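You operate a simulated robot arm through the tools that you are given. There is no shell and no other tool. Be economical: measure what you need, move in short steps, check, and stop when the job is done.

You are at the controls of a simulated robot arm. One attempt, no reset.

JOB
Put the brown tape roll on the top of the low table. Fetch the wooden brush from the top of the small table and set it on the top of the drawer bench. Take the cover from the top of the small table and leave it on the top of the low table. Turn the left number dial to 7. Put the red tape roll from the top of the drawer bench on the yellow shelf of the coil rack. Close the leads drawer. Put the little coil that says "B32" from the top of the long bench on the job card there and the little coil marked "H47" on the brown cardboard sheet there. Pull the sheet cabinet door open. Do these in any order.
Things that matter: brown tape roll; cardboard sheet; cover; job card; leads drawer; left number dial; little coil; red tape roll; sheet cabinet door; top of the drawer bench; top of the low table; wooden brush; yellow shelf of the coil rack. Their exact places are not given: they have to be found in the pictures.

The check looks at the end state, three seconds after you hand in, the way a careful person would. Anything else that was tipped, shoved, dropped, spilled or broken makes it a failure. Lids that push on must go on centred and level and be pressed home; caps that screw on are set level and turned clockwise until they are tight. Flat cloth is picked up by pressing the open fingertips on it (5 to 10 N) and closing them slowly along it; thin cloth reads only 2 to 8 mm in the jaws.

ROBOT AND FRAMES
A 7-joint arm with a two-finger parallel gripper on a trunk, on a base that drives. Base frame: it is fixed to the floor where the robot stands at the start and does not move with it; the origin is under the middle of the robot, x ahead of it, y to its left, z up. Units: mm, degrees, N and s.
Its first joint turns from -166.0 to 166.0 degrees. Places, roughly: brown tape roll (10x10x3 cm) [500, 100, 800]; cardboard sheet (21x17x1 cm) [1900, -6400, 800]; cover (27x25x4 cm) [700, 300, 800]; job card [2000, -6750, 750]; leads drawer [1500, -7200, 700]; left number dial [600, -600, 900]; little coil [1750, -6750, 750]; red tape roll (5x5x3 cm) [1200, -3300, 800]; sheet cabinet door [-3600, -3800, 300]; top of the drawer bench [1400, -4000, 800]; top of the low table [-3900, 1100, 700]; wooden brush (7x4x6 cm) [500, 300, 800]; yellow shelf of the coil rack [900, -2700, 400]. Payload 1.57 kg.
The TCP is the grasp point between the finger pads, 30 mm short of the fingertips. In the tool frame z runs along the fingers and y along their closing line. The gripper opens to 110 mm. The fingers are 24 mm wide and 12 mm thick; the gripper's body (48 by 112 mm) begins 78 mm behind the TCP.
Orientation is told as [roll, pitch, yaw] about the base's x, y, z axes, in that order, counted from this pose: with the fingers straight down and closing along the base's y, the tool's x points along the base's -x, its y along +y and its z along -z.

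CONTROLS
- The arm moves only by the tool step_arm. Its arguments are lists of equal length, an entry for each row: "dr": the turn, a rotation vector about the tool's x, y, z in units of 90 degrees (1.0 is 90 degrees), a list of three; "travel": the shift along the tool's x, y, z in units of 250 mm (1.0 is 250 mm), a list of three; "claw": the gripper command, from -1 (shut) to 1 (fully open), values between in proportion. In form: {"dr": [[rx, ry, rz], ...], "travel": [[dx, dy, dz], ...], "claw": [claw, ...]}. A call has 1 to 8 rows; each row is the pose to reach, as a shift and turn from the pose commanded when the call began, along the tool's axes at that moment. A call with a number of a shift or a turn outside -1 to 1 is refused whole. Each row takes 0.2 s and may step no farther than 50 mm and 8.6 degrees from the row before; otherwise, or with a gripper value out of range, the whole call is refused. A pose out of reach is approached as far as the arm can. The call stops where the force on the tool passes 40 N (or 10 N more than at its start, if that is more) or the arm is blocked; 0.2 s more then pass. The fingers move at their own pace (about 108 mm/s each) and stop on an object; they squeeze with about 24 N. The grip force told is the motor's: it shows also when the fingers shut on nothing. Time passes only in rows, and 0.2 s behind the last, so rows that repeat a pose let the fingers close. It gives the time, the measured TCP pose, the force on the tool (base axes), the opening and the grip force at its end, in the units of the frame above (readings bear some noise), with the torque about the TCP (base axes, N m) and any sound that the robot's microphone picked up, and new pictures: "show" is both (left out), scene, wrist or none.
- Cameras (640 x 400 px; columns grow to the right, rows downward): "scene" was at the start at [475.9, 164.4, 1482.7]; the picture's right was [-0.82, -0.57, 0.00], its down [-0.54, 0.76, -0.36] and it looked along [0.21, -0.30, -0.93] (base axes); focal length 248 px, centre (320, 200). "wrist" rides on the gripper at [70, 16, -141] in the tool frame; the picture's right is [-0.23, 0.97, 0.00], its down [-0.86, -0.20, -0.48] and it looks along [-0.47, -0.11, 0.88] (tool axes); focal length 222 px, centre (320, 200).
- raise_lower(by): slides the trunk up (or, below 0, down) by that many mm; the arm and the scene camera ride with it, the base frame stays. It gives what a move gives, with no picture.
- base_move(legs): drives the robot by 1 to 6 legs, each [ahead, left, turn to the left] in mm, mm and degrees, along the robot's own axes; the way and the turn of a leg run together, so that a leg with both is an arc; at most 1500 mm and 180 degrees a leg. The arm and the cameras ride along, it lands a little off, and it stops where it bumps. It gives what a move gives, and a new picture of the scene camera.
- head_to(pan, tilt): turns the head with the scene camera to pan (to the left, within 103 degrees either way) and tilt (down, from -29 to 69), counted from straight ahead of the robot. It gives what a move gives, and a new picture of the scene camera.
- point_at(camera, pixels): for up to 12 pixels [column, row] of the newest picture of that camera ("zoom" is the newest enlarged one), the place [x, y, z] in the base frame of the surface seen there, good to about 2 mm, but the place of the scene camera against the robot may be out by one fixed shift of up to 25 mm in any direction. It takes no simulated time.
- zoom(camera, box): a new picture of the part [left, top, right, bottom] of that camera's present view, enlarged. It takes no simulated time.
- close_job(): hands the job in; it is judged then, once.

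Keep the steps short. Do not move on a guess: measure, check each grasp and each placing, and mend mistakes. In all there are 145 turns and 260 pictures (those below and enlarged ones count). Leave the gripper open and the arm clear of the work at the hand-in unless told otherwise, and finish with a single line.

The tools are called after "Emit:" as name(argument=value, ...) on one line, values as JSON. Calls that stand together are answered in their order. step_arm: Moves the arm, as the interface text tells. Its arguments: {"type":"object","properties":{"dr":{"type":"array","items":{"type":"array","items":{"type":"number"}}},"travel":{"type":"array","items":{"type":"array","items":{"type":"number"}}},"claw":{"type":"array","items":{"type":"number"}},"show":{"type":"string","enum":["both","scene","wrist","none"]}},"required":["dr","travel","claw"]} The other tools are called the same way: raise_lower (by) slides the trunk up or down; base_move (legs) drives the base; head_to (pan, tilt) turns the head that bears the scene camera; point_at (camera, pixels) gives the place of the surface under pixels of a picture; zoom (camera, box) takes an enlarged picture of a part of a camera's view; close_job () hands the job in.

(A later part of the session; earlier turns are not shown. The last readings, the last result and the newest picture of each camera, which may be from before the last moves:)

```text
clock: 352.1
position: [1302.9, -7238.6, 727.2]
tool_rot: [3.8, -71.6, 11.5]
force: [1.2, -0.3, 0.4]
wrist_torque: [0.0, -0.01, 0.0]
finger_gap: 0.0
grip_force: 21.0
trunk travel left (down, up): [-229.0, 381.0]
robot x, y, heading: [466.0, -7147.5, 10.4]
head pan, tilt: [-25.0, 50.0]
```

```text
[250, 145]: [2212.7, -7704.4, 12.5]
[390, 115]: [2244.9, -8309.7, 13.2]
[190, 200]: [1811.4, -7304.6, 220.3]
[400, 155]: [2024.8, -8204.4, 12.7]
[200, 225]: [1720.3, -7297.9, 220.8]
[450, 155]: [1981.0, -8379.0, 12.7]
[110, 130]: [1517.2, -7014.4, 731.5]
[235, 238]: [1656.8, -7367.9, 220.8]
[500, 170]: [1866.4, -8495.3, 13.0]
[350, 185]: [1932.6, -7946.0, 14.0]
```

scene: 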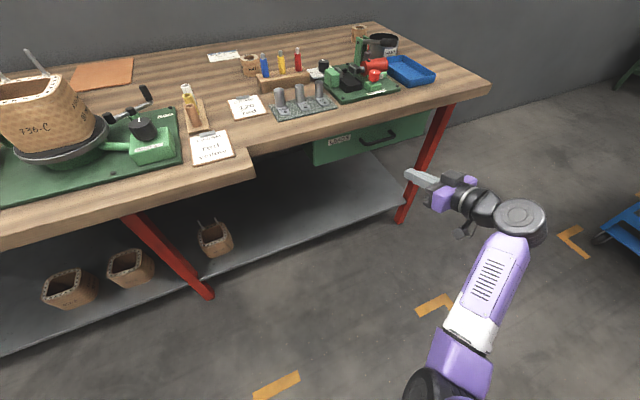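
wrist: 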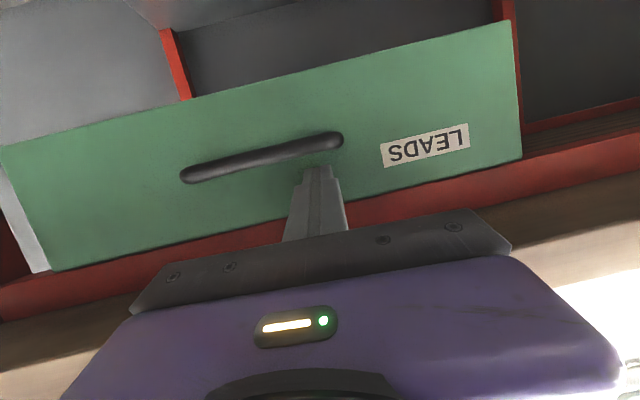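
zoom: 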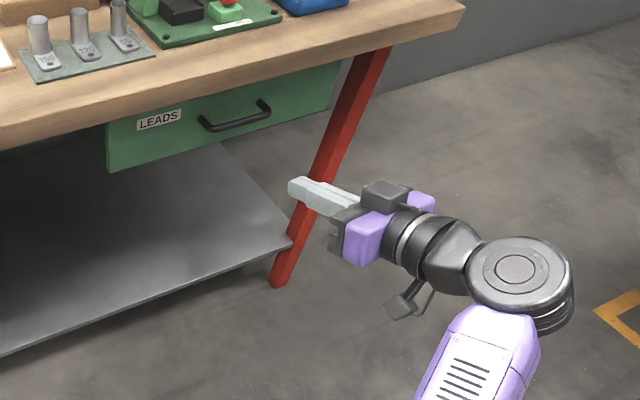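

The newest zoom is the scene one, so I query face, leg and bench-edge points there.

Emit:
point_at(camera="zoom", pixels=[[115, 140], [190, 130], [290, 95], [330, 85], [360, 75], [345, 130], [240, 85], [100, 127], [40, 145], [300, 200]])

Emit:
zoom(camera="wrist", box=[130, 60, 530, 310])

Emit:
point_at(camera="zoom", pixels=[[100, 200], [200, 150], [300, 120], [430, 80], [440, 150], [360, 195], [540, 140], [40, 260], [130, 245], [530, 60]])

```text
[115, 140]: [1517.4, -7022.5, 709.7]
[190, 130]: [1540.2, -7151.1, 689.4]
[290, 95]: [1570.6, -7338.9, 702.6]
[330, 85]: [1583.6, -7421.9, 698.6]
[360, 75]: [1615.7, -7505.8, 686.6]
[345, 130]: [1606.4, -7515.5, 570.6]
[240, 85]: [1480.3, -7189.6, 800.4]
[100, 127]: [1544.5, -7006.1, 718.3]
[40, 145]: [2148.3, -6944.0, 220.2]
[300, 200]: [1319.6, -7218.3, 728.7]
```

```text
1.60 times, centred on (330, 185) of wrist
```

zoom: 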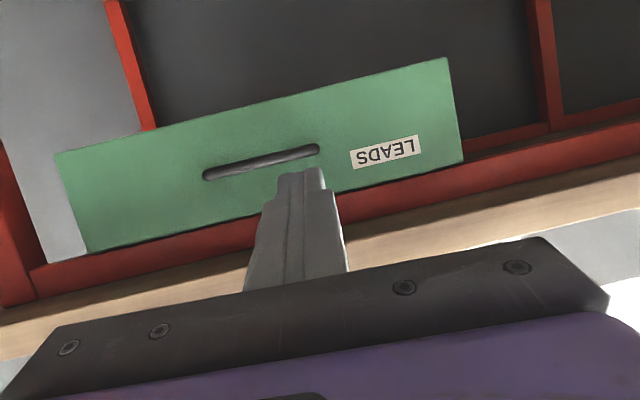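

```text
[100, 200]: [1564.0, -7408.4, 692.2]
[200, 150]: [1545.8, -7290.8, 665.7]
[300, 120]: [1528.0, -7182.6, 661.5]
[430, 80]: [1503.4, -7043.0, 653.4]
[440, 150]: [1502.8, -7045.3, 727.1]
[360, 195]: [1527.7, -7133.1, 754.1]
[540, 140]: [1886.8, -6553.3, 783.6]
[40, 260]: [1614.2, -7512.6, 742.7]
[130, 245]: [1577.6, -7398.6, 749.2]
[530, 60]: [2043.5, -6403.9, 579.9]
```

The face now overlays the apron evenly along its length with a hard stop, so the drawer is closed. Next, the coils: I raise the trunk, set the tool upright, and measure the reel obstacle.

Emit:
raise_lower(by=250)

Emit:
step_arm(dr=[[0, 0.09, 0], [0, 0.18, 0], [0, 0.27, 0], [0, 0.36, 0], [0, 0.45, 0], [0, 0.54, 0], [0, 0.63, 0], [0, 0.72, 0]], travel=[[0, 0, 0], [0, 0, 0], [0, 0, 0], [0, 0, 0], [0, 0, 0], [0, 0, 0], [0, 0, 0], [0, 0, 0]], claw=[-1, -1, -0.5, 0, 0.2, 0.2, 0.2, 0.2], show="none")

Emit:
head_to(pan=15, tilt=40)

```text
clock: 354.6
position: [1304.0, -7237.5, 977.0]
tool_rot: [3.8, -71.5, 11.5]
force: [-0.6, -0.2, 0.1]
wrist_torque: [-0.01, 0.0, -0.01]
finger_gap: 0.0
grip_force: 21.5
trunk travel left (down, up): [-479.0, 131.0]
robot x, y, heading: [469.3, -7145.7, 10.5]
head pan, tilt: [-25.0, 50.0]
```

```text
clock: 356.4
position: [1302.1, -7238.1, 975.8]
tool_rot: [1.4, -28.3, 14.4]
force: [-0.4, -0.1, -0.2]
wrist_torque: [0.03, 0.01, -0.02]
finger_gap: 66.0
grip_force: 0.1
out of reach, approached as far as the arm can: row 6, 7, 8
trunk travel left (down, up): [-479.0, 131.0]
robot x, y, heading: [464.9, -7142.2, 10.3]
head pan, tilt: [-25.0, 50.0]
```

```text
clock: 357.5
position: [1302.8, -7237.4, 975.5]
tool_rot: [1.4, -28.2, 14.5]
force: [0.2, 0.2, -1.0]
wrist_torque: [0.0, 0.01, 0.0]
finger_gap: 65.8
grip_force: 0.0
trunk travel left (down, up): [-479.0, 131.0]
robot x, y, heading: [469.3, -7143.1, 10.6]
head pan, tilt: [15.0, 40.0]
```

scene: 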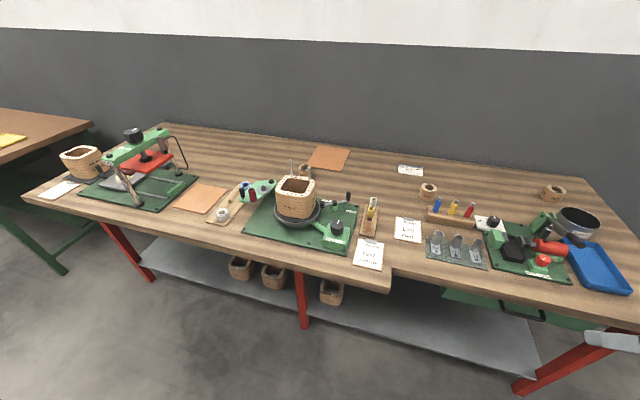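

A full view of the bench. I measure the reel, its rods, targets and front edge.

Emit:
point_at(camera="scene", pixels=[[291, 162], [308, 178], [280, 182], [304, 168], [329, 157], [312, 166], [350, 150], [411, 169], [428, 184], [390, 288], [300, 262], [372, 203]])

Emit:
zoom(camera="scene", box=[230, 130, 470, 280])

```text
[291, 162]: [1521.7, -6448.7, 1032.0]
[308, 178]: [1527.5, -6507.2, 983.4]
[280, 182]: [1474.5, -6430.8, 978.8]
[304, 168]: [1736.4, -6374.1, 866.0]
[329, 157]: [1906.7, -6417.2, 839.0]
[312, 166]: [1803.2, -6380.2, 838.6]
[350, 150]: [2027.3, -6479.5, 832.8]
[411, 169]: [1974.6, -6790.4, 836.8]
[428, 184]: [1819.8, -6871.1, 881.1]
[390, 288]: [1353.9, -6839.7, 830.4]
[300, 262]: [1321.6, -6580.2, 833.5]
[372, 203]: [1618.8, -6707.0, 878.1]
```

```text
2.67 times, centred on (350, 205) of scene
```

zoom: 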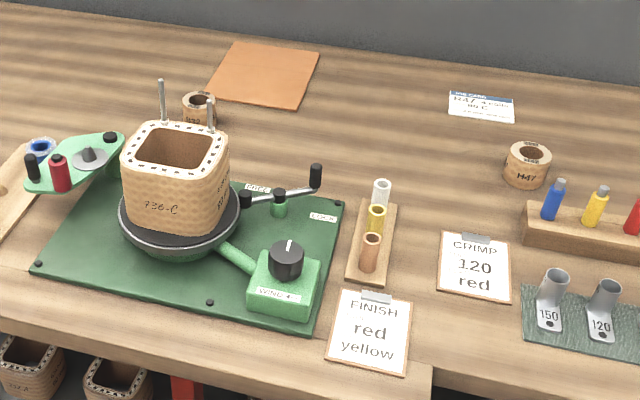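

I need to know how far the base can go under the bench. I look down at my own base deck and measure it.

Emit:
head_to(pan=-60, tilt=69)

Emit:
point_at(camera="scene", pixels=[[400, 300], [350, 290], [420, 260], [450, 330], [380, 350], [330, 330], [500, 350], [300, 300]])

```text
clock: 359.0
position: [1301.1, -7238.4, 976.4]
tool_rot: [1.4, -28.3, 14.5]
force: [-0.9, -0.4, -0.7]
wrist_torque: [0.01, 0.01, -0.03]
finger_gap: 66.2
grip_force: 0.1
trunk travel left (down, up): [-479.0, 131.0]
robot x, y, heading: [469.7, -7145.2, 10.3]
head pan, tilt: [-60.0, 68.8]
```

scene: 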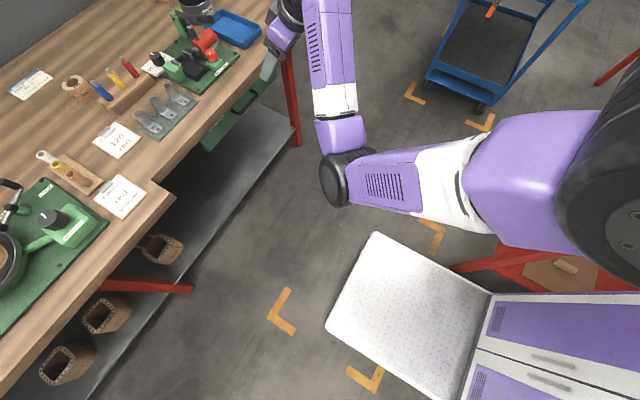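

```text
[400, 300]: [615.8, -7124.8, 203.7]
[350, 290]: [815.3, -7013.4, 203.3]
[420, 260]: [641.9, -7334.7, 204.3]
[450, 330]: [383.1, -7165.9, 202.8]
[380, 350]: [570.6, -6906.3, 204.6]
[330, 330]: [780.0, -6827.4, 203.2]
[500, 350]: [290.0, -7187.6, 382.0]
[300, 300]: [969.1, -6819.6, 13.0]
```

The deck is only 190 mm high, so the base can slide under the bench edge. I drive to about (1000,−6750).

Emit:
base_move(legs=[[0, 295, 0], [590, 0, 0]])

Emit:
head_to(pan=0, tilt=55)

```text
clock: 363.9
position: [1812.7, -6836.8, 976.9]
tool_rot: [1.5, -28.3, 14.6]
force: [-0.3, -0.5, 0.1]
wrist_torque: [0.02, -0.02, -0.01]
finger_gap: 65.9
grip_force: 0.2
trunk travel left (down, up): [-479.0, 131.0]
robot x, y, heading: [976.8, -6744.5, 10.4]
head pan, tilt: [-60.0, 68.8]
```

scene: 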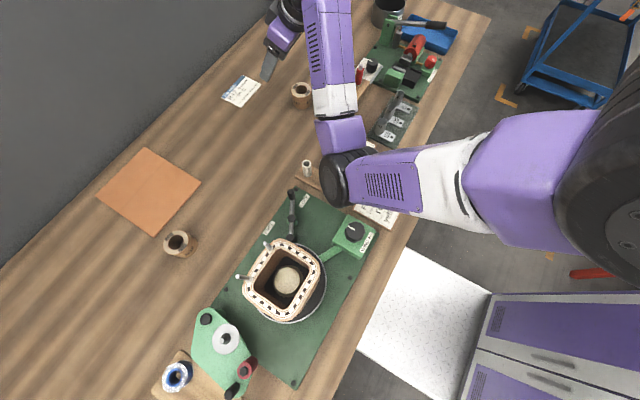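

```text
clock: 365.2
position: [1814.1, -6837.5, 976.0]
tool_rot: [1.4, -28.2, 14.6]
force: [1.2, 0.1, -0.1]
wrist_torque: [0.03, -0.01, -0.02]
finger_gap: 66.1
grip_force: 0.0
trunk travel left (down, up): [-479.0, 131.0]
robot x, y, heading: [974.6, -6744.6, 10.7]
head pan, tilt: [0.0, 55.0]
```

scene: 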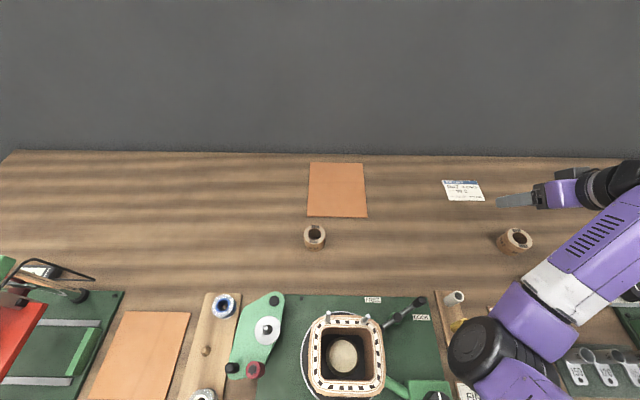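

A clear view. I measure coils, card and sheet, and set the tool upright.

Emit:
point_at(camera="scene", pixels=[[308, 166], [363, 165], [308, 214], [366, 215], [446, 182], [475, 181], [449, 201], [483, 200], [314, 229], [314, 246], [515, 232], [516, 250]])

Emit:
step_arm(dr=[[0, 0.08, 0], [0, 0.16, 0], [0, 0.24, 0], [0, 0.313, 0], [0, 0.313, 0]], travel=[[0, 0, 0], [0, 0, 0], [0, 0, 0], [0, 0, 0], [0, 0, 0]], claw=[0.2, 0.4, 0.4, 0.4, 0.4])

```text
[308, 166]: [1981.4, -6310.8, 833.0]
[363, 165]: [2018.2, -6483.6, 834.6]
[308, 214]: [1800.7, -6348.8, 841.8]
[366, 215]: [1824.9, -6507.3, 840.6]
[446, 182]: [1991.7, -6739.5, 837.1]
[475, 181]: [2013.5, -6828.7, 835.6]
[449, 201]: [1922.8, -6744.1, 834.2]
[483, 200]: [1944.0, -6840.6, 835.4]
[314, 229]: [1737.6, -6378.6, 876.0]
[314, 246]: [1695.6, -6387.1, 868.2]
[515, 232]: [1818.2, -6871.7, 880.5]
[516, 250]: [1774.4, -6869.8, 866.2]
```

```text
clock: 366.4
position: [1813.3, -6837.1, 975.9]
tool_rot: [1.4, -28.3, 14.6]
force: [0.3, 0.3, -0.5]
wrist_torque: [-0.01, 0.04, 0.02]
finger_gap: 76.9
grip_force: 0.0
out of reach, approached as far as the arm can: row 1, 2, 3, 4, 5
trunk travel left (down, up): [-479.0, 131.0]
robot x, y, heading: [980.4, -6744.8, 10.5]
head pan, tilt: [0.0, 55.0]
```

scene: 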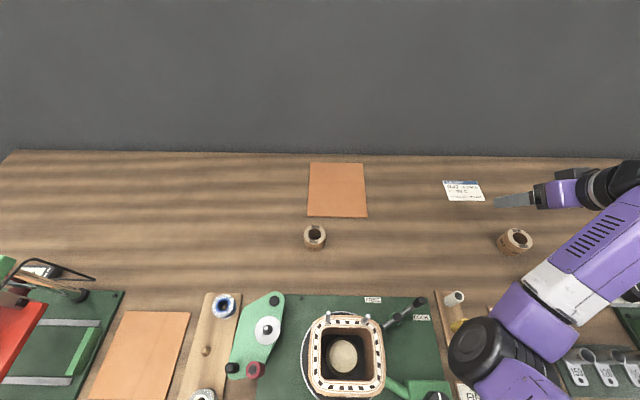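
wrist: 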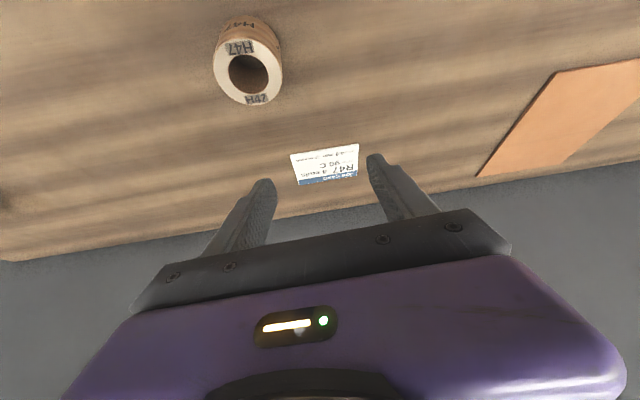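

The arm can't go fully upright in this posture, but a 28° tilt served well with the roll, so I'll grip and place the coils at the same tilt. I measure H47 and the card in the wrist view.

Emit:
point_at(camera="wrist", pixels=[[222, 73], [275, 70], [248, 100], [246, 47], [249, 75], [262, 120], [292, 155], [358, 146], [300, 185], [356, 176], [480, 175], [557, 73]])

```text
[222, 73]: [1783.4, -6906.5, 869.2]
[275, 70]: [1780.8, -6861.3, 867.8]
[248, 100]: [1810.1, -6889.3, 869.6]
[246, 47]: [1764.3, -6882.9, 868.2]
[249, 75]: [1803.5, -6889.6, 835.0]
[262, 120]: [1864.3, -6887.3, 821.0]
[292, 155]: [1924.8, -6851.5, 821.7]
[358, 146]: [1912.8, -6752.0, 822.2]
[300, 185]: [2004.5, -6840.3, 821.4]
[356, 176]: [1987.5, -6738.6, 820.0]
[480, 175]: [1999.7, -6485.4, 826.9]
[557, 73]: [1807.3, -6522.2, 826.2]
```

H47 centre is (1786,−6884), top 868, 56 mm wide. The card centre is (1957,−6796). I move above H47 with the tool tilted as is.

Emit:
step_arm(dr=[[0, 0, 0], [0, 0, 0], [0, 0, 0]], travel=[[0.09, -0.05, 0.03], [0.18, -0.1, 0.06], [0.258, -0.155, 0.093]], claw=[0.8, 0.8, 0.8])

```text
clock: 367.2
position: [1779.0, -6884.2, 923.2]
tool_rot: [1.3, -28.3, 14.6]
force: [-0.1, 0.1, 0.6]
wrist_torque: [0.02, 0.01, 0.01]
finger_gap: 98.9
grip_force: 0.1
trunk travel left (down, up): [-479.0, 131.0]
robot x, y, heading: [979.5, -6747.0, 10.5]
head pan, tilt: [0.0, 55.0]
```

scene: 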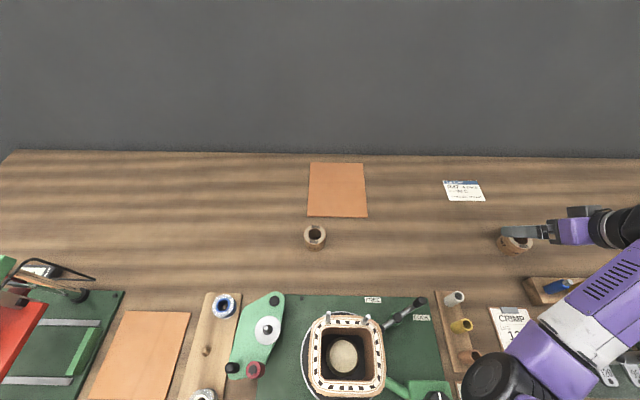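
wrist: 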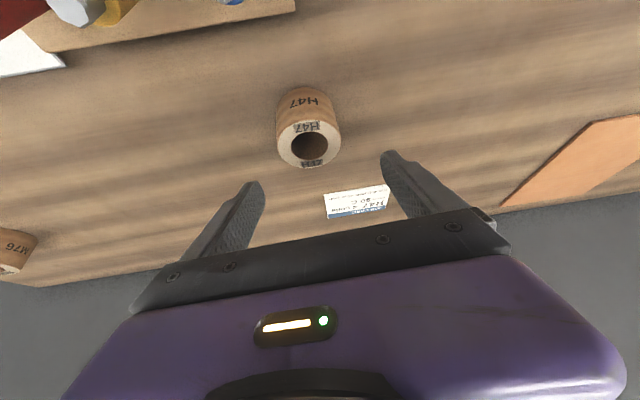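

The screwdriver block is close under the camera side. I check its height.

Emit:
point_at(camera="scene", pixels=[[550, 287], [570, 284], [545, 295], [530, 285]])

Emit:
point_at(camera="wrist", pixels=[[70, 10], [115, 10], [232, 2], [150, 40], [280, 10], [287, 115], [333, 112], [310, 160], [310, 130]])

```text
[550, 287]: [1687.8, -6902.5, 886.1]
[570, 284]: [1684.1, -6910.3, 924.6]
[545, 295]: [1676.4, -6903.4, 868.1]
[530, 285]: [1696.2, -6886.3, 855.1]
```

```text
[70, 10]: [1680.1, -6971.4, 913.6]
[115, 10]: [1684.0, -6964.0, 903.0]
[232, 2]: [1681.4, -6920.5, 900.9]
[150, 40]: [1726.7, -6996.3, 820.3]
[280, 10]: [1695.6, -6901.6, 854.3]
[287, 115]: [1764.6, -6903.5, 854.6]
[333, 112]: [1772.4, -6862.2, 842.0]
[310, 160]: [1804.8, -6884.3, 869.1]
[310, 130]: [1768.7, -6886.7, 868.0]
```

Enough clearance if I grip slightly high (TCP 866). I descend and close on H47.

Emit:
step_arm(dr=[[0, 0, 0], [0, 0, 0], [0, 0, 0], [0, 0, 0], [0, 0, 0], [0, 0, 0], [0, 0, 0]], travel=[[0.05, 0, 0.1], [0.108, 0, 0.2], [0.108, 0, 0.2], [0.108, 0, 0.2], [0.108, 0, 0.2], [0.108, 0, 0.2], [0.108, 0, 0.2]], claw=[0.8, 0.8, 0.4, 0, -1, -1, -1], show="wrist")

```text
clock: 368.8
position: [1777.2, -6883.8, 868.0]
tool_rot: [1.3, -28.4, 14.6]
force: [0.6, -1.9, 3.7]
wrist_torque: [-0.25, -0.11, 0.01]
finger_gap: 56.2
grip_force: 24.1
trunk travel left (down, up): [-479.0, 131.0]
robot x, y, heading: [979.7, -6743.9, 10.4]
head pan, tilt: [0.0, 55.0]
```

wrist: 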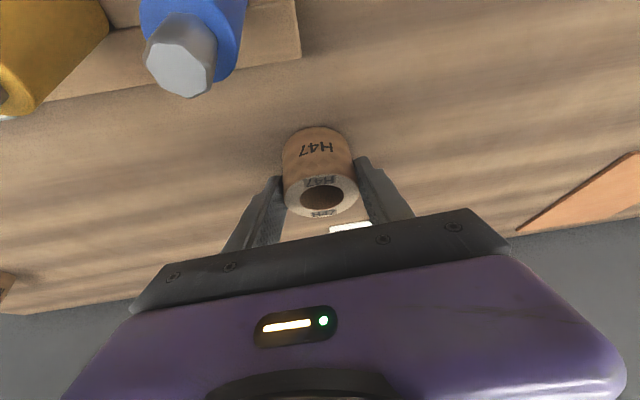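

Gripped at 56 mm. I lift 110 mm, shift the base right 65 mm for a cleaner line past the reel, and see.

Emit:
step_arm(dr=[[0, 0, 0], [0, 0, 0], [0, 0, 0]], travel=[[-0.07, 0, -0.13], [-0.14, 0, -0.26], [-0.209, 0, -0.387]], claw=[-1, -1, -1], show="none")

Emit:
base_move(legs=[[15, -70, 0]])

```text
clock: 369.6
position: [1777.5, -6885.7, 978.9]
tool_rot: [1.4, -28.3, 14.6]
force: [0.1, 1.2, -0.5]
wrist_torque: [-0.05, 0.01, -0.02]
finger_gap: 56.4
grip_force: 24.4
trunk travel left (down, up): [-479.0, 131.0]
robot x, y, heading: [978.1, -6745.4, 10.6]
head pan, tilt: [0.0, 55.0]
```

```text
clock: 370.6
position: [1805.3, -6955.4, 978.1]
tool_rot: [1.5, -28.4, 14.5]
force: [0.3, 0.6, -0.5]
wrist_torque: [0.02, 0.01, 0.02]
finger_gap: 56.4
grip_force: 23.7
trunk travel left (down, up): [-479.0, 131.0]
robot x, y, heading: [1004.9, -6816.2, 10.5]
head pan, tilt: [0.0, 55.0]
```

scene: 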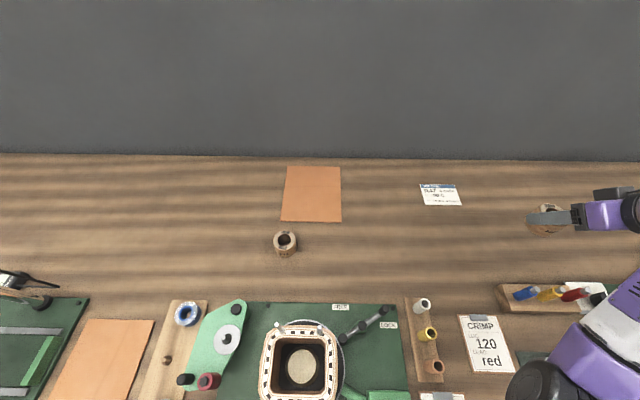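

I carry H47 left toward the sheet in two calls, staying high.

Emit:
step_arm(dr=[[0, 0, 0], [0, 0, 0], [0, 0, 0], [0, 0, 0], [0, 0, 0], [0, 0, 0]], travel=[[-0.053, 0.153, 0.028], [-0.106, 0.307, 0.057], [-0.158, 0.46, 0.085], [-0.211, 0.613, 0.114], [-0.264, 0.767, 0.142], [-0.317, 0.92, 0.171]], claw=[-1, -1, -1, -1, -1, -1], show="scene")

```text
clock: 372.0
position: [1830.2, -6709.0, 982.8]
tool_rot: [1.3, -28.3, 14.5]
force: [-0.3, -0.4, -0.7]
wrist_torque: [0.01, 0.0, 0.0]
finger_gap: 56.0
grip_force: 24.4
trunk travel left (down, up): [-479.0, 131.0]
robot x, y, heading: [1006.5, -6815.8, 10.5]
head pan, tilt: [0.0, 55.0]
```

scene: 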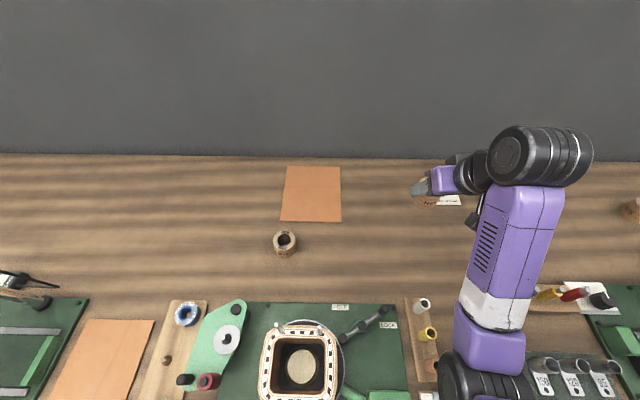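

Emit:
step_arm(dr=[[0, 0, 0], [0, 0, 0], [0, 0, 0], [0, 0, 0], [0, 0, 0], [0, 0, 0]], travel=[[-0.047, 0.152, 0.048], [-0.093, 0.304, 0.096], [-0.14, 0.457, 0.143], [-0.187, 0.609, 0.191], [-0.233, 0.761, 0.239], [-0.28, 0.913, 0.287]], claw=[-1, -1, -1, -1, -1, -1])

```text
clock: 373.4
position: [1864.4, -6463.0, 960.6]
tool_rot: [1.3, -28.3, 14.5]
force: [0.6, 0.6, -0.9]
wrist_torque: [0.01, -0.02, -0.01]
finger_gap: 56.2
grip_force: 24.3
trunk travel left (down, up): [-479.0, 131.0]
robot x, y, heading: [1007.1, -6817.7, 10.7]
head pan, tilt: [0.0, 55.0]
```

scene: 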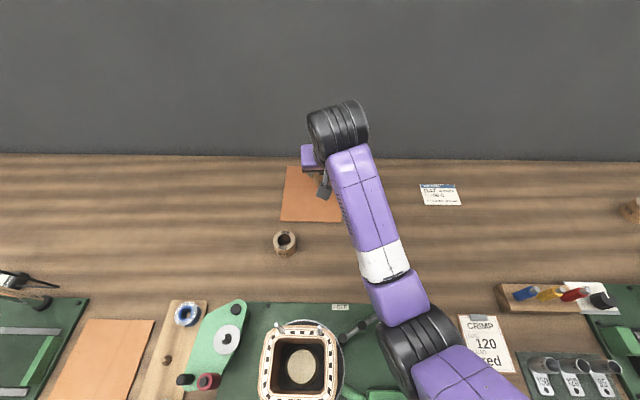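
wrist: 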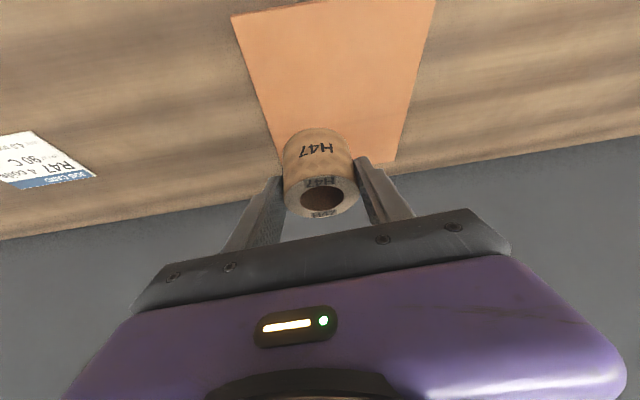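

H47 is over the sheet. I check elbow clearance to the reel, before lowering 87 mm.

Emit:
point_at(camera="scene", pixels=[[395, 360], [410, 330], [372, 300], [340, 345], [385, 345], [365, 330], [385, 320]])

Emit:
step_arm(dr=[[0, 0, 0], [0, 0, 0], [0, 0, 0]], travel=[[0.04, 0, 0.075], [0.08, 0, 0.15], [0.11, 0, 0.206]], claw=[-1, -1, -1], show="scene")

```text
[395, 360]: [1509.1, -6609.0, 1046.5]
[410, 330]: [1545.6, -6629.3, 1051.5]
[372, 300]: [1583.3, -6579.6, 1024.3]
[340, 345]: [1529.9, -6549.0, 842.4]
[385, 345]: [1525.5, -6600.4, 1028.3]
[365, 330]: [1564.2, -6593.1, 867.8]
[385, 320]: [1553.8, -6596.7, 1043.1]
```

```text
clock: 374.2
position: [1863.6, -6462.7, 900.7]
tool_rot: [1.5, -28.3, 14.5]
force: [-0.1, -0.2, -1.1]
wrist_torque: [-0.01, 0.01, -0.02]
finger_gap: 56.3
grip_force: 23.8
trunk travel left (down, up): [-479.0, 131.0]
robot x, y, heading: [1008.3, -6811.3, 10.5]
head pan, tilt: [0.0, 55.0]
```

scene: 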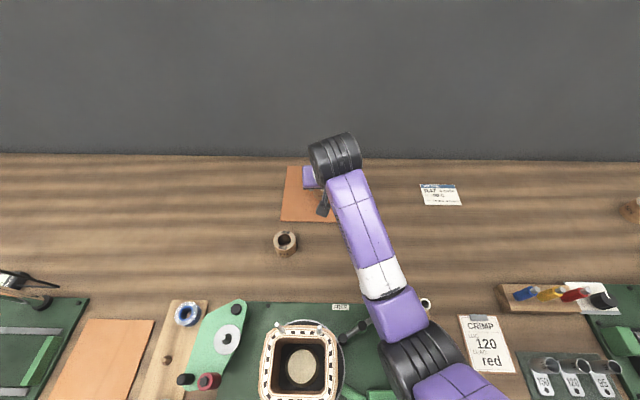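

Emit:
point_at(camera="scene", pixels=[[395, 360], [410, 340], [430, 335], [385, 355], [440, 375], [395, 310], [350, 330], [425, 303]])

Emit:
zoom(camera="scene", box=[300, 270, 500, 400])

```text
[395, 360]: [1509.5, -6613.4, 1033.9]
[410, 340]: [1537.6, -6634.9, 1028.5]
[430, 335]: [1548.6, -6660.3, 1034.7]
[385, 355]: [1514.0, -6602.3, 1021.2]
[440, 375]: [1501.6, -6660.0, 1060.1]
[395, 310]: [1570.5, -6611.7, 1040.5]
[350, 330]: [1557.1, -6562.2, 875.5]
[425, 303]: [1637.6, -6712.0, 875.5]
```

```text
3.08 times, centred on (400, 335) of scene
```

zoom: 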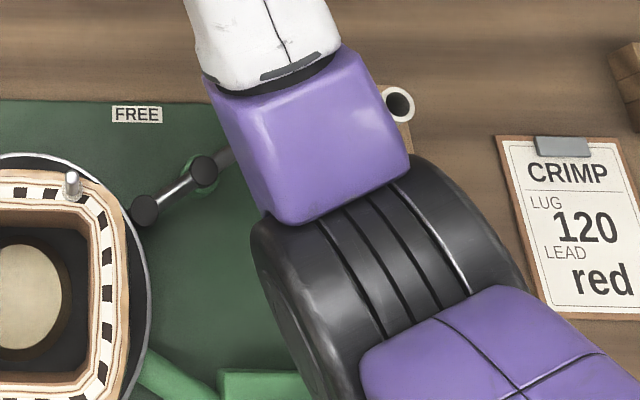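

The elbow drops little and keeps clearance. I lower the final 27 mm, release, and lift.

Emit:
step_arm(dr=[[0, 0, 0], [0, 0, 0], [0, 0, 0], [0, 0, 0], [0, 0, 0], [0, 0, 0]], travel=[[0.025, 0, 0.047], [0.04, 0, 0.075], [0.051, 0, 0.095], [0.051, 0, 0.095], [0.051, 0, 0.095], [0.051, 0, 0.095]], claw=[-1, -1, -1, -1, 0.2, 0.5], show="wrist")

Emit:
step_arm(dr=[[0, 0, 0], [0, 0, 0], [0, 0, 0], [0, 0, 0]], travel=[[0, 0, -0.1], [0, 0, -0.22], [0, 0, -0.34], [0, 0, -0.46]], claw=[0.5, 0.5, 0.8, 0.8])

```text
clock: 375.6
position: [1863.5, -6462.1, 872.7]
tool_rot: [1.4, -28.3, 14.5]
force: [-0.2, -0.9, 0.2]
wrist_torque: [0.01, -0.02, -0.03]
finger_gap: 82.7
grip_force: 0.0
trunk travel left (down, up): [-479.0, 131.0]
robot x, y, heading: [1003.3, -6811.4, 10.5]
head pan, tilt: [0.0, 55.0]
```

wrist: 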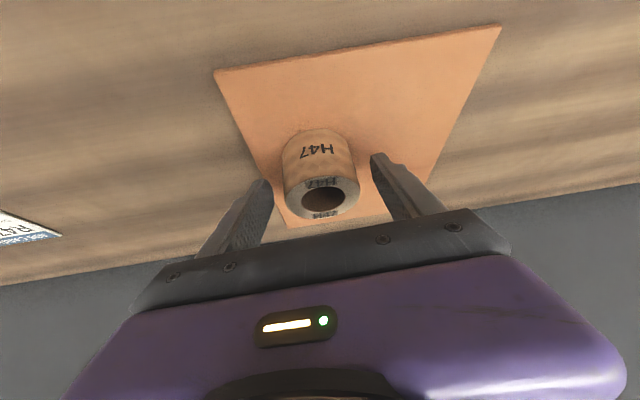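

```text
clock: 376.6
position: [1813.3, -6477.3, 973.7]
tool_rot: [1.4, -28.3, 14.5]
force: [0.0, 0.3, -0.2]
wrist_torque: [0.02, 0.01, 0.04]
finger_gap: 98.9
grip_force: 0.0
trunk travel left (down, up): [-479.0, 131.0]
robot x, y, heading: [1004.8, -6813.0, 10.2]
head pan, tilt: [0.0, 55.0]
```

scene: 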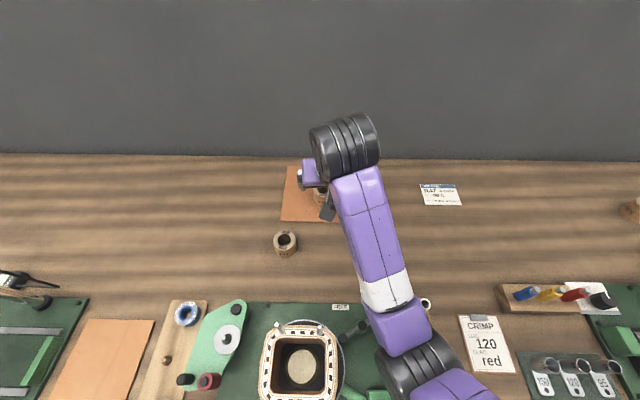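
wrist: 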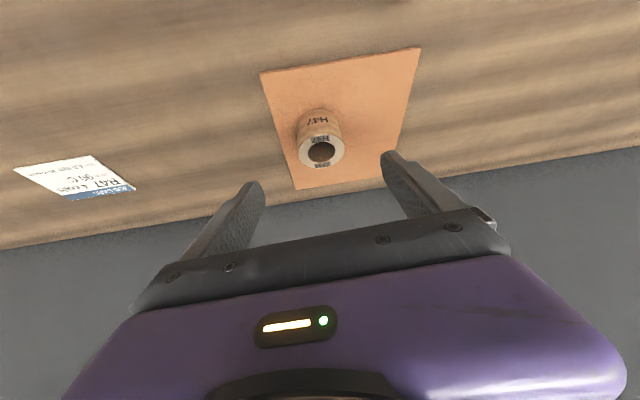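

H47 rests on the sheet. Next is B32. I measure it and the reel's rear edge.

Emit:
point_at(camera="scene", pixels=[[285, 233], [285, 247], [274, 242], [296, 242], [278, 326], [322, 331], [300, 325], [335, 340], [300, 322], [338, 330], [350, 333], [383, 310]])

Emit:
zoom(camera="scene", box=[240, 220, 400, 340])

```text
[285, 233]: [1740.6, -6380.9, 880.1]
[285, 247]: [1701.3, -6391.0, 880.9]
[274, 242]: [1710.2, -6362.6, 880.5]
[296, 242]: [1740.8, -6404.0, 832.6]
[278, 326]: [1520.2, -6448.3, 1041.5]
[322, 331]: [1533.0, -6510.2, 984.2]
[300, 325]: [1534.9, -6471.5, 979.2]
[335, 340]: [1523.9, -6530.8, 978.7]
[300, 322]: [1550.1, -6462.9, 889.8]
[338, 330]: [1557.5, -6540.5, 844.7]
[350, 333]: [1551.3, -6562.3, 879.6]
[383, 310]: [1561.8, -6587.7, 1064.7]
```

```text
3.33 times, centred on (320, 280) of scene
```

zoom: 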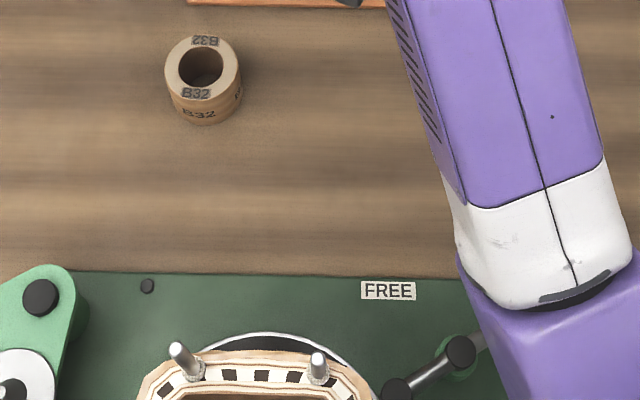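

B32 is at (1705,−6398). The reel's rods stand close in front, so I raise the trunk, shift the base right, and approach with the tool yawed further left.

Emit:
raise_lower(by=100)

Emit:
base_move(legs=[[0, -110, 0]])

Emit:
step_arm(dr=[[-0.031, 0, -0.058], [-0.062, 0, -0.116], [-0.094, 0, -0.174], [-0.125, 0, -0.231], [-0.156, 0, -0.289], [-0.187, 0, -0.347]], travel=[[0.05, 0.14, -0.026], [0.1, 0.28, -0.052], [0.15, 0.42, -0.079], [0.2, 0.56, -0.105], [0.245, 0.7, -0.131], [0.292, 0.839, -0.157]], claw=[0.8, 0.8, 0.8, 0.8, 0.8, 0.8])

```text
clock: 378.0
position: [1814.1, -6478.5, 1074.1]
tool_rot: [1.5, -28.3, 14.5]
force: [0.2, 0.1, -0.1]
wrist_torque: [-0.03, 0.0, -0.01]
finger_gap: 99.1
grip_force: 0.1
trunk travel left (down, up): [-579.0, 31.0]
robot x, y, heading: [1003.3, -6814.8, 10.5]
head pan, tilt: [0.0, 55.0]
```

```text
clock: 379.1
position: [1832.9, -6585.3, 1075.9]
tool_rot: [1.4, -28.4, 14.5]
force: [0.6, -0.5, -0.1]
wrist_torque: [-0.03, -0.01, -0.02]
finger_gap: 99.1
grip_force: 0.0
trunk travel left (down, up): [-579.0, 31.0]
robot x, y, heading: [1025.7, -6921.6, 10.6]
head pan, tilt: [0.0, 55.0]
```

scene: 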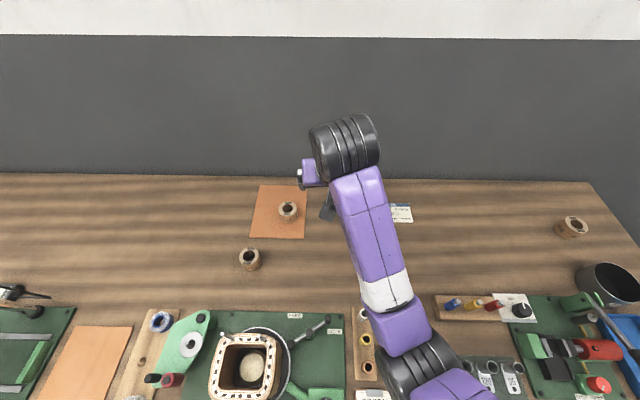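

```text
clock: 380.6
position: [1698.9, -6405.2, 1077.9]
tool_rot: [1.1, -29.0, 50.2]
force: [0.4, -0.2, -1.2]
wrist_torque: [0.03, 0.02, 0.01]
finger_gap: 99.2
grip_force: 0.1
trunk travel left (down, up): [-579.0, 31.0]
robot x, y, heading: [1027.8, -6920.1, 10.6]
head pan, tilt: [0.0, 55.0]
```

scene: 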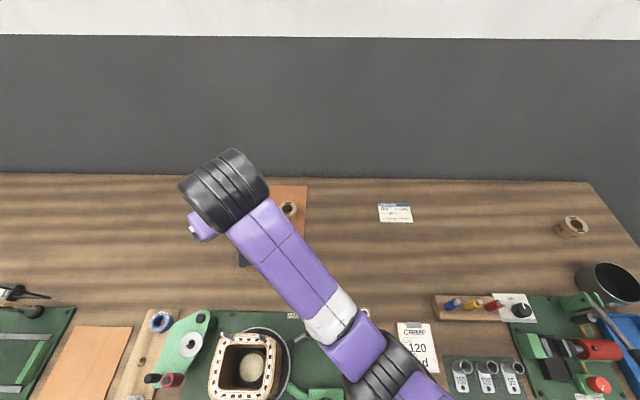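
wrist: 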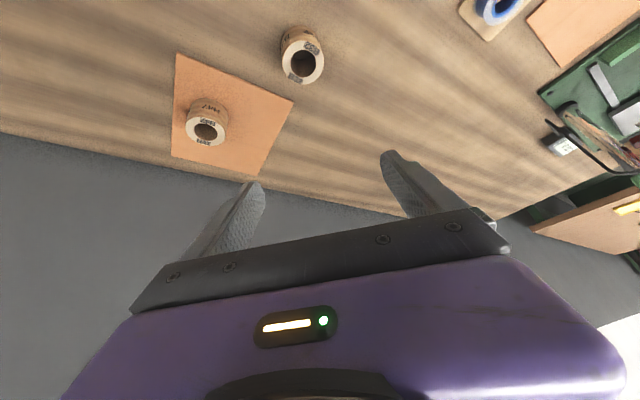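

I stayed high. I measure B32 in the wrist view.

Emit:
point_at(camera="wrist", pixels=[[285, 62], [321, 60], [303, 43], [304, 80], [303, 62], [270, 50]])

Emit:
point_at(camera="scene", pixels=[[205, 195], [245, 235], [290, 290], [320, 325], [340, 340], [275, 300], [375, 370], [225, 337]])

```text
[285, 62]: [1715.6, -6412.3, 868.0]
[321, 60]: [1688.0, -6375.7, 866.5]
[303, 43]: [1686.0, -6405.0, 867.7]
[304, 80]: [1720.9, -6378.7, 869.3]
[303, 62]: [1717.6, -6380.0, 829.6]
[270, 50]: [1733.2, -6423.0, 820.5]
```

```text
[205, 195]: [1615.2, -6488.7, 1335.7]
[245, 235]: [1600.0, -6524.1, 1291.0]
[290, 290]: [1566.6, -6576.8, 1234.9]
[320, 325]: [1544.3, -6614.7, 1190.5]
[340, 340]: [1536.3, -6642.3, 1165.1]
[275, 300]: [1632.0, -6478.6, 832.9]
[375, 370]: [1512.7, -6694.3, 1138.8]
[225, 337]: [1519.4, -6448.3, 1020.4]
```

Clearance of the forearm to the rear rod would be about 25 mm. I shift the base 60 mm more right and yaw 20° more to widen it, then descend to z 968.

Emit:
base_move(legs=[[0, -60, 0]])

Emit:
step_arm(dr=[[-0.036, 0, -0.065], [-0.072, 0, -0.13], [-0.108, 0, -0.194], [-0.108, 0, -0.194], [-0.108, 0, -0.194]], travel=[[-0.05, 0.064, 0.028], [-0.1, 0.128, 0.056], [-0.15, 0.192, 0.084], [-0.05, 0.192, 0.25], [0.063, 0.192, 0.43]], claw=[0.8, 0.8, 0.8, 0.8, 0.8])

```text
clock: 381.5
position: [1711.2, -6464.4, 1078.0]
tool_rot: [1.1, -29.0, 50.1]
force: [-0.5, 0.1, -0.2]
wrist_torque: [0.01, 0.01, -0.02]
finger_gap: 99.2
grip_force: 0.0
trunk travel left (down, up): [-579.0, 31.0]
robot x, y, heading: [1035.1, -6975.2, 10.4]
head pan, tilt: [0.0, 55.0]
```

scene: 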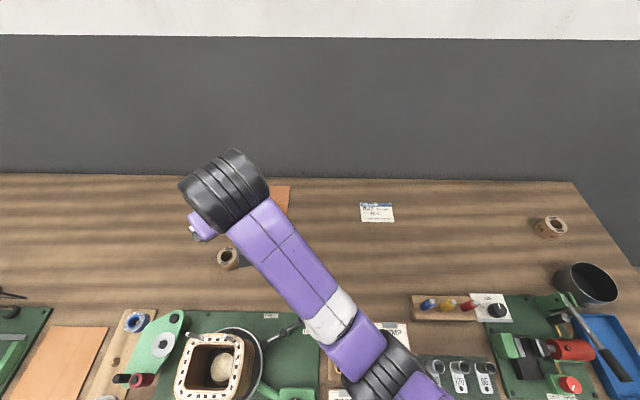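

```text
refused: row 5 steps farther than a row can; nothing moved
```

Row too long; I split it.

Emit:
step_arm(dr=[[-0.036, 0, -0.065], [-0.072, 0, -0.13], [-0.108, 0, -0.194], [-0.108, 0, -0.194], [-0.108, 0, -0.194], [-0.108, 0, -0.194]], travel=[[-0.05, 0.064, 0.028], [-0.1, 0.128, 0.056], [-0.15, 0.192, 0.084], [-0.08, 0.192, 0.21], [-0.01, 0.192, 0.34], [0.063, 0.192, 0.468]], claw=[0.8, 0.8, 0.8, 0.8, 0.8, 0.8])

Emit:
point_at(camera="scene", pixels=[[235, 220], [260, 260], [290, 300], [310, 330], [340, 350], [190, 335], [225, 340]])

```text
clock: 382.9
position: [1700.5, -6400.4, 971.6]
tool_rot: [1.0, -29.3, 70.1]
force: [-0.1, 0.5, 0.5]
wrist_torque: [0.02, 0.01, 0.0]
finger_gap: 99.3
grip_force: 0.2
trunk travel left (down, up): [-579.0, 31.0]
robot x, y, heading: [1036.1, -6980.9, 10.6]
head pan, tilt: [0.0, 55.0]
```

scene: 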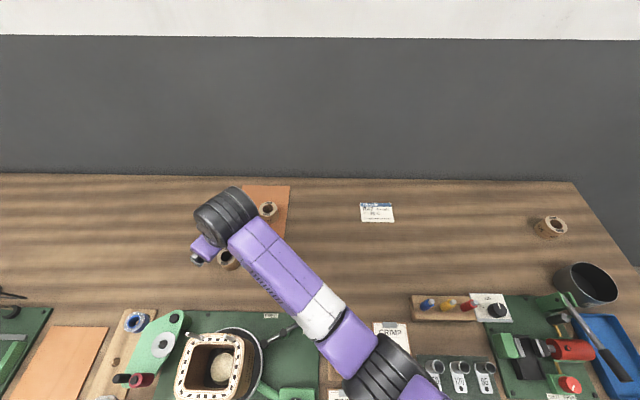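
wrist: 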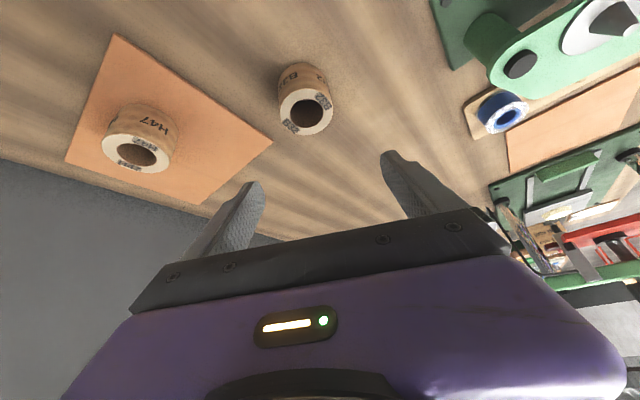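

```text
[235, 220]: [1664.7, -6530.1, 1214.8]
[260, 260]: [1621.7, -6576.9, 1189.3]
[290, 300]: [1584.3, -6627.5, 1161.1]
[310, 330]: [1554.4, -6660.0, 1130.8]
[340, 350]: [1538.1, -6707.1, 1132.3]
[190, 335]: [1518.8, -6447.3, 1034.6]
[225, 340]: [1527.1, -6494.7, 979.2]
```

Now the forearm is over 100 mm clear of the rods. I descend 106 mm to B32 and close.

Emit:
step_arm(dr=[[0, 0, 0], [0, 0, 0], [0, 0, 0], [0, 0, 0], [0, 0, 0], [0, 0, 0], [0, 0, 0]], travel=[[0.069, 0, 0.123], [0.138, 0, 0.245], [0.207, 0, 0.368], [0.207, 0, 0.368], [0.207, 0, 0.368], [0.207, 0, 0.368], [0.207, 0, 0.368]], claw=[0.8, 0.8, 0.8, 0.3, -0.3, -1, -1])

```text
clock: 384.5
position: [1699.2, -6400.1, 864.2]
tool_rot: [1.1, -29.4, 70.1]
force: [0.4, 0.7, 0.0]
wrist_torque: [0.02, -0.04, -0.01]
finger_gap: 53.2
grip_force: 23.8
trunk travel left (down, up): [-579.0, 31.0]
robot x, y, heading: [1036.3, -6977.7, 10.1]
head pan, tilt: [0.0, 55.0]
```

scene: 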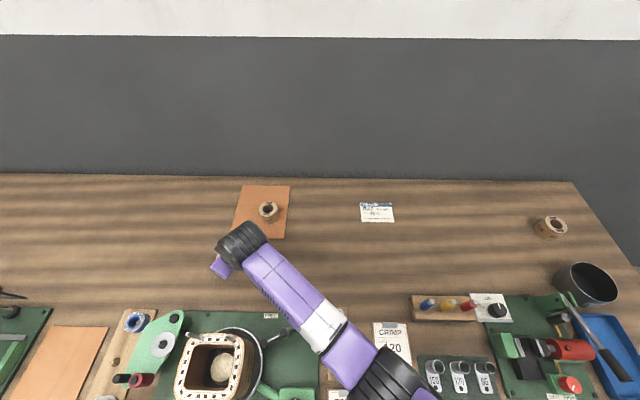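
wrist: 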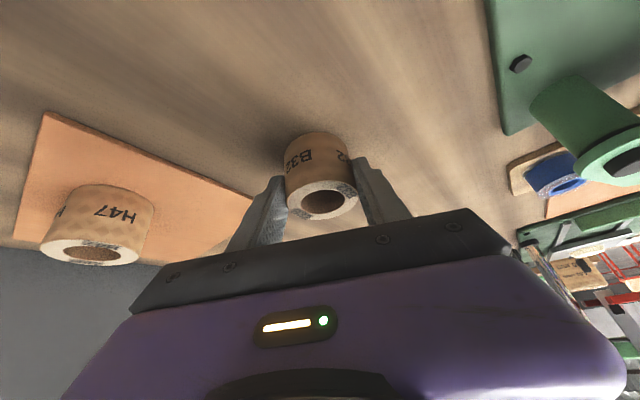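

Gripped at 53 mm. I lift 110 mm, then carry toward the card while yawing back.

Emit:
step_arm(dr=[[0, 0, 0], [0, 0, 0], [0, 0, 0]], travel=[[-0.072, 0, -0.128], [-0.143, 0, -0.256], [-0.215, 0, -0.384]], claw=[-1, -1, -1], show="none")

Emit:
step_arm(dr=[[0.025, 0, 0.045], [0.051, 0, 0.09], [0.076, 0, 0.136], [0.101, 0, 0.181], [0.127, 0, 0.226], [0.152, 0, 0.271]], travel=[[0.084, -0.122, -0.047], [0.169, -0.244, -0.095], [0.253, -0.367, -0.142], [0.337, -0.489, -0.189], [0.422, -0.611, -0.237], [0.506, -0.733, -0.284]], claw=[-1, -1, -1, -1, -1, -1], show="scene")

```text
clock: 385.3
position: [1699.9, -6400.0, 975.6]
tool_rot: [1.1, -29.4, 70.1]
force: [-0.8, 0.0, -1.1]
wrist_torque: [-0.01, 0.01, 0.02]
finger_gap: 53.3
grip_force: 24.1
trunk travel left (down, up): [-579.0, 31.0]
robot x, y, heading: [1036.7, -6980.3, 10.5]
head pan, tilt: [0.0, 55.0]
```

```text
clock: 386.7
position: [1824.2, -6597.5, 969.9]
tool_rot: [1.0, -28.9, 42.2]
force: [-0.3, -0.1, -1.5]
wrist_torque: [-0.03, 0.01, 0.02]
finger_gap: 53.1
grip_force: 24.3
trunk travel left (down, up): [-579.0, 31.0]
robot x, y, heading: [1035.6, -6980.0, 10.3]
head pan, tilt: [0.0, 55.0]
```

scene: 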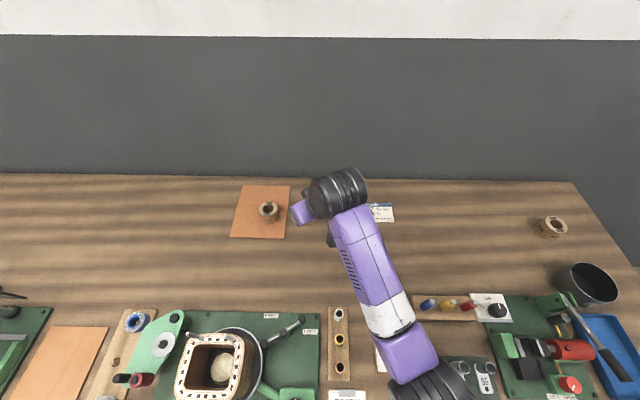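

Emit:
step_arm(dr=[[0.021, 0, 0.039], [0.043, 0, 0.078], [0.064, 0, 0.117], [0.086, 0, 0.155], [0.107, 0, 0.194], [0.129, 0, 0.233]], travel=[[0.026, -0.153, -0.015], [0.053, -0.307, -0.029], [0.079, -0.46, -0.044], [0.105, -0.613, -0.058], [0.132, -0.767, -0.073], [0.158, -0.92, -0.087]], claw=[-1, -1, -1, -1, -1, -1])

```text
clock: 388.1
position: [1945.4, -6797.1, 968.9]
tool_rot: [1.0, -28.5, 18.2]
force: [0.0, 0.5, -1.0]
wrist_torque: [-0.02, -0.01, 0.01]
finger_gap: 53.1
grip_force: 24.1
trunk travel left (down, up): [-579.0, 31.0]
robot x, y, heading: [1040.9, -6981.7, 10.4]
head pan, tilt: [0.0, 55.0]
```

scene: 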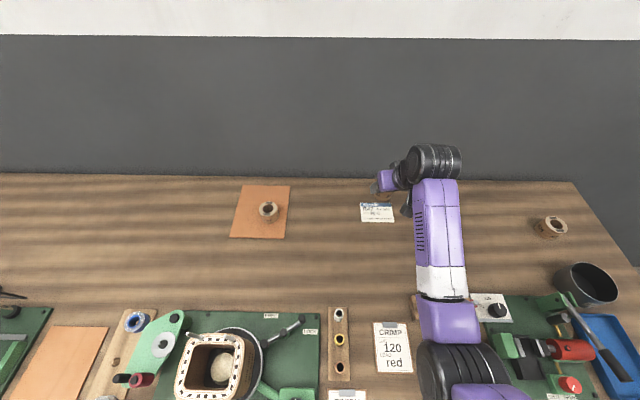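
wrist: 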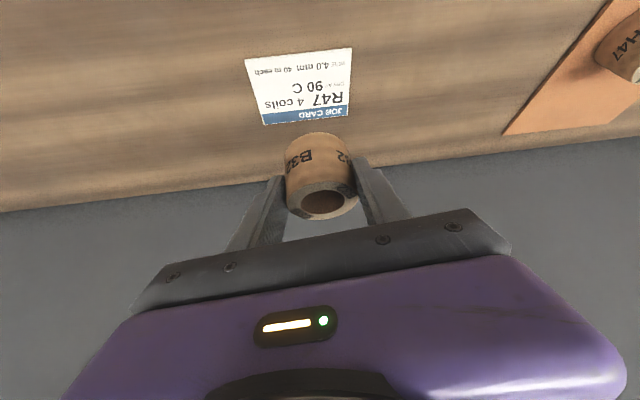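

The card is in view, and the coil should land on it. I verify card corners and the elbow height above the screwdrivers.

Emit:
point_at(camera="wrist", pixels=[[248, 62], [350, 50], [265, 122], [346, 114]])

Emit:
point_at(camera="scene", pixels=[[450, 360], [430, 350], [445, 310], [440, 250], [485, 360], [420, 315]])

```text
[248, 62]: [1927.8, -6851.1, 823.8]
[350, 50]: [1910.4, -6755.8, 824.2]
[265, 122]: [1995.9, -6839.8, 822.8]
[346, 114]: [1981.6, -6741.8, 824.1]
```

```text
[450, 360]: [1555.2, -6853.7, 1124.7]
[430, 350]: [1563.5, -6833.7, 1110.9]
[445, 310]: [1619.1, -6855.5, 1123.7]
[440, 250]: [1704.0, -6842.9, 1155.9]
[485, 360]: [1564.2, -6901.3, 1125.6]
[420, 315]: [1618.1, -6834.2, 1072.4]
```

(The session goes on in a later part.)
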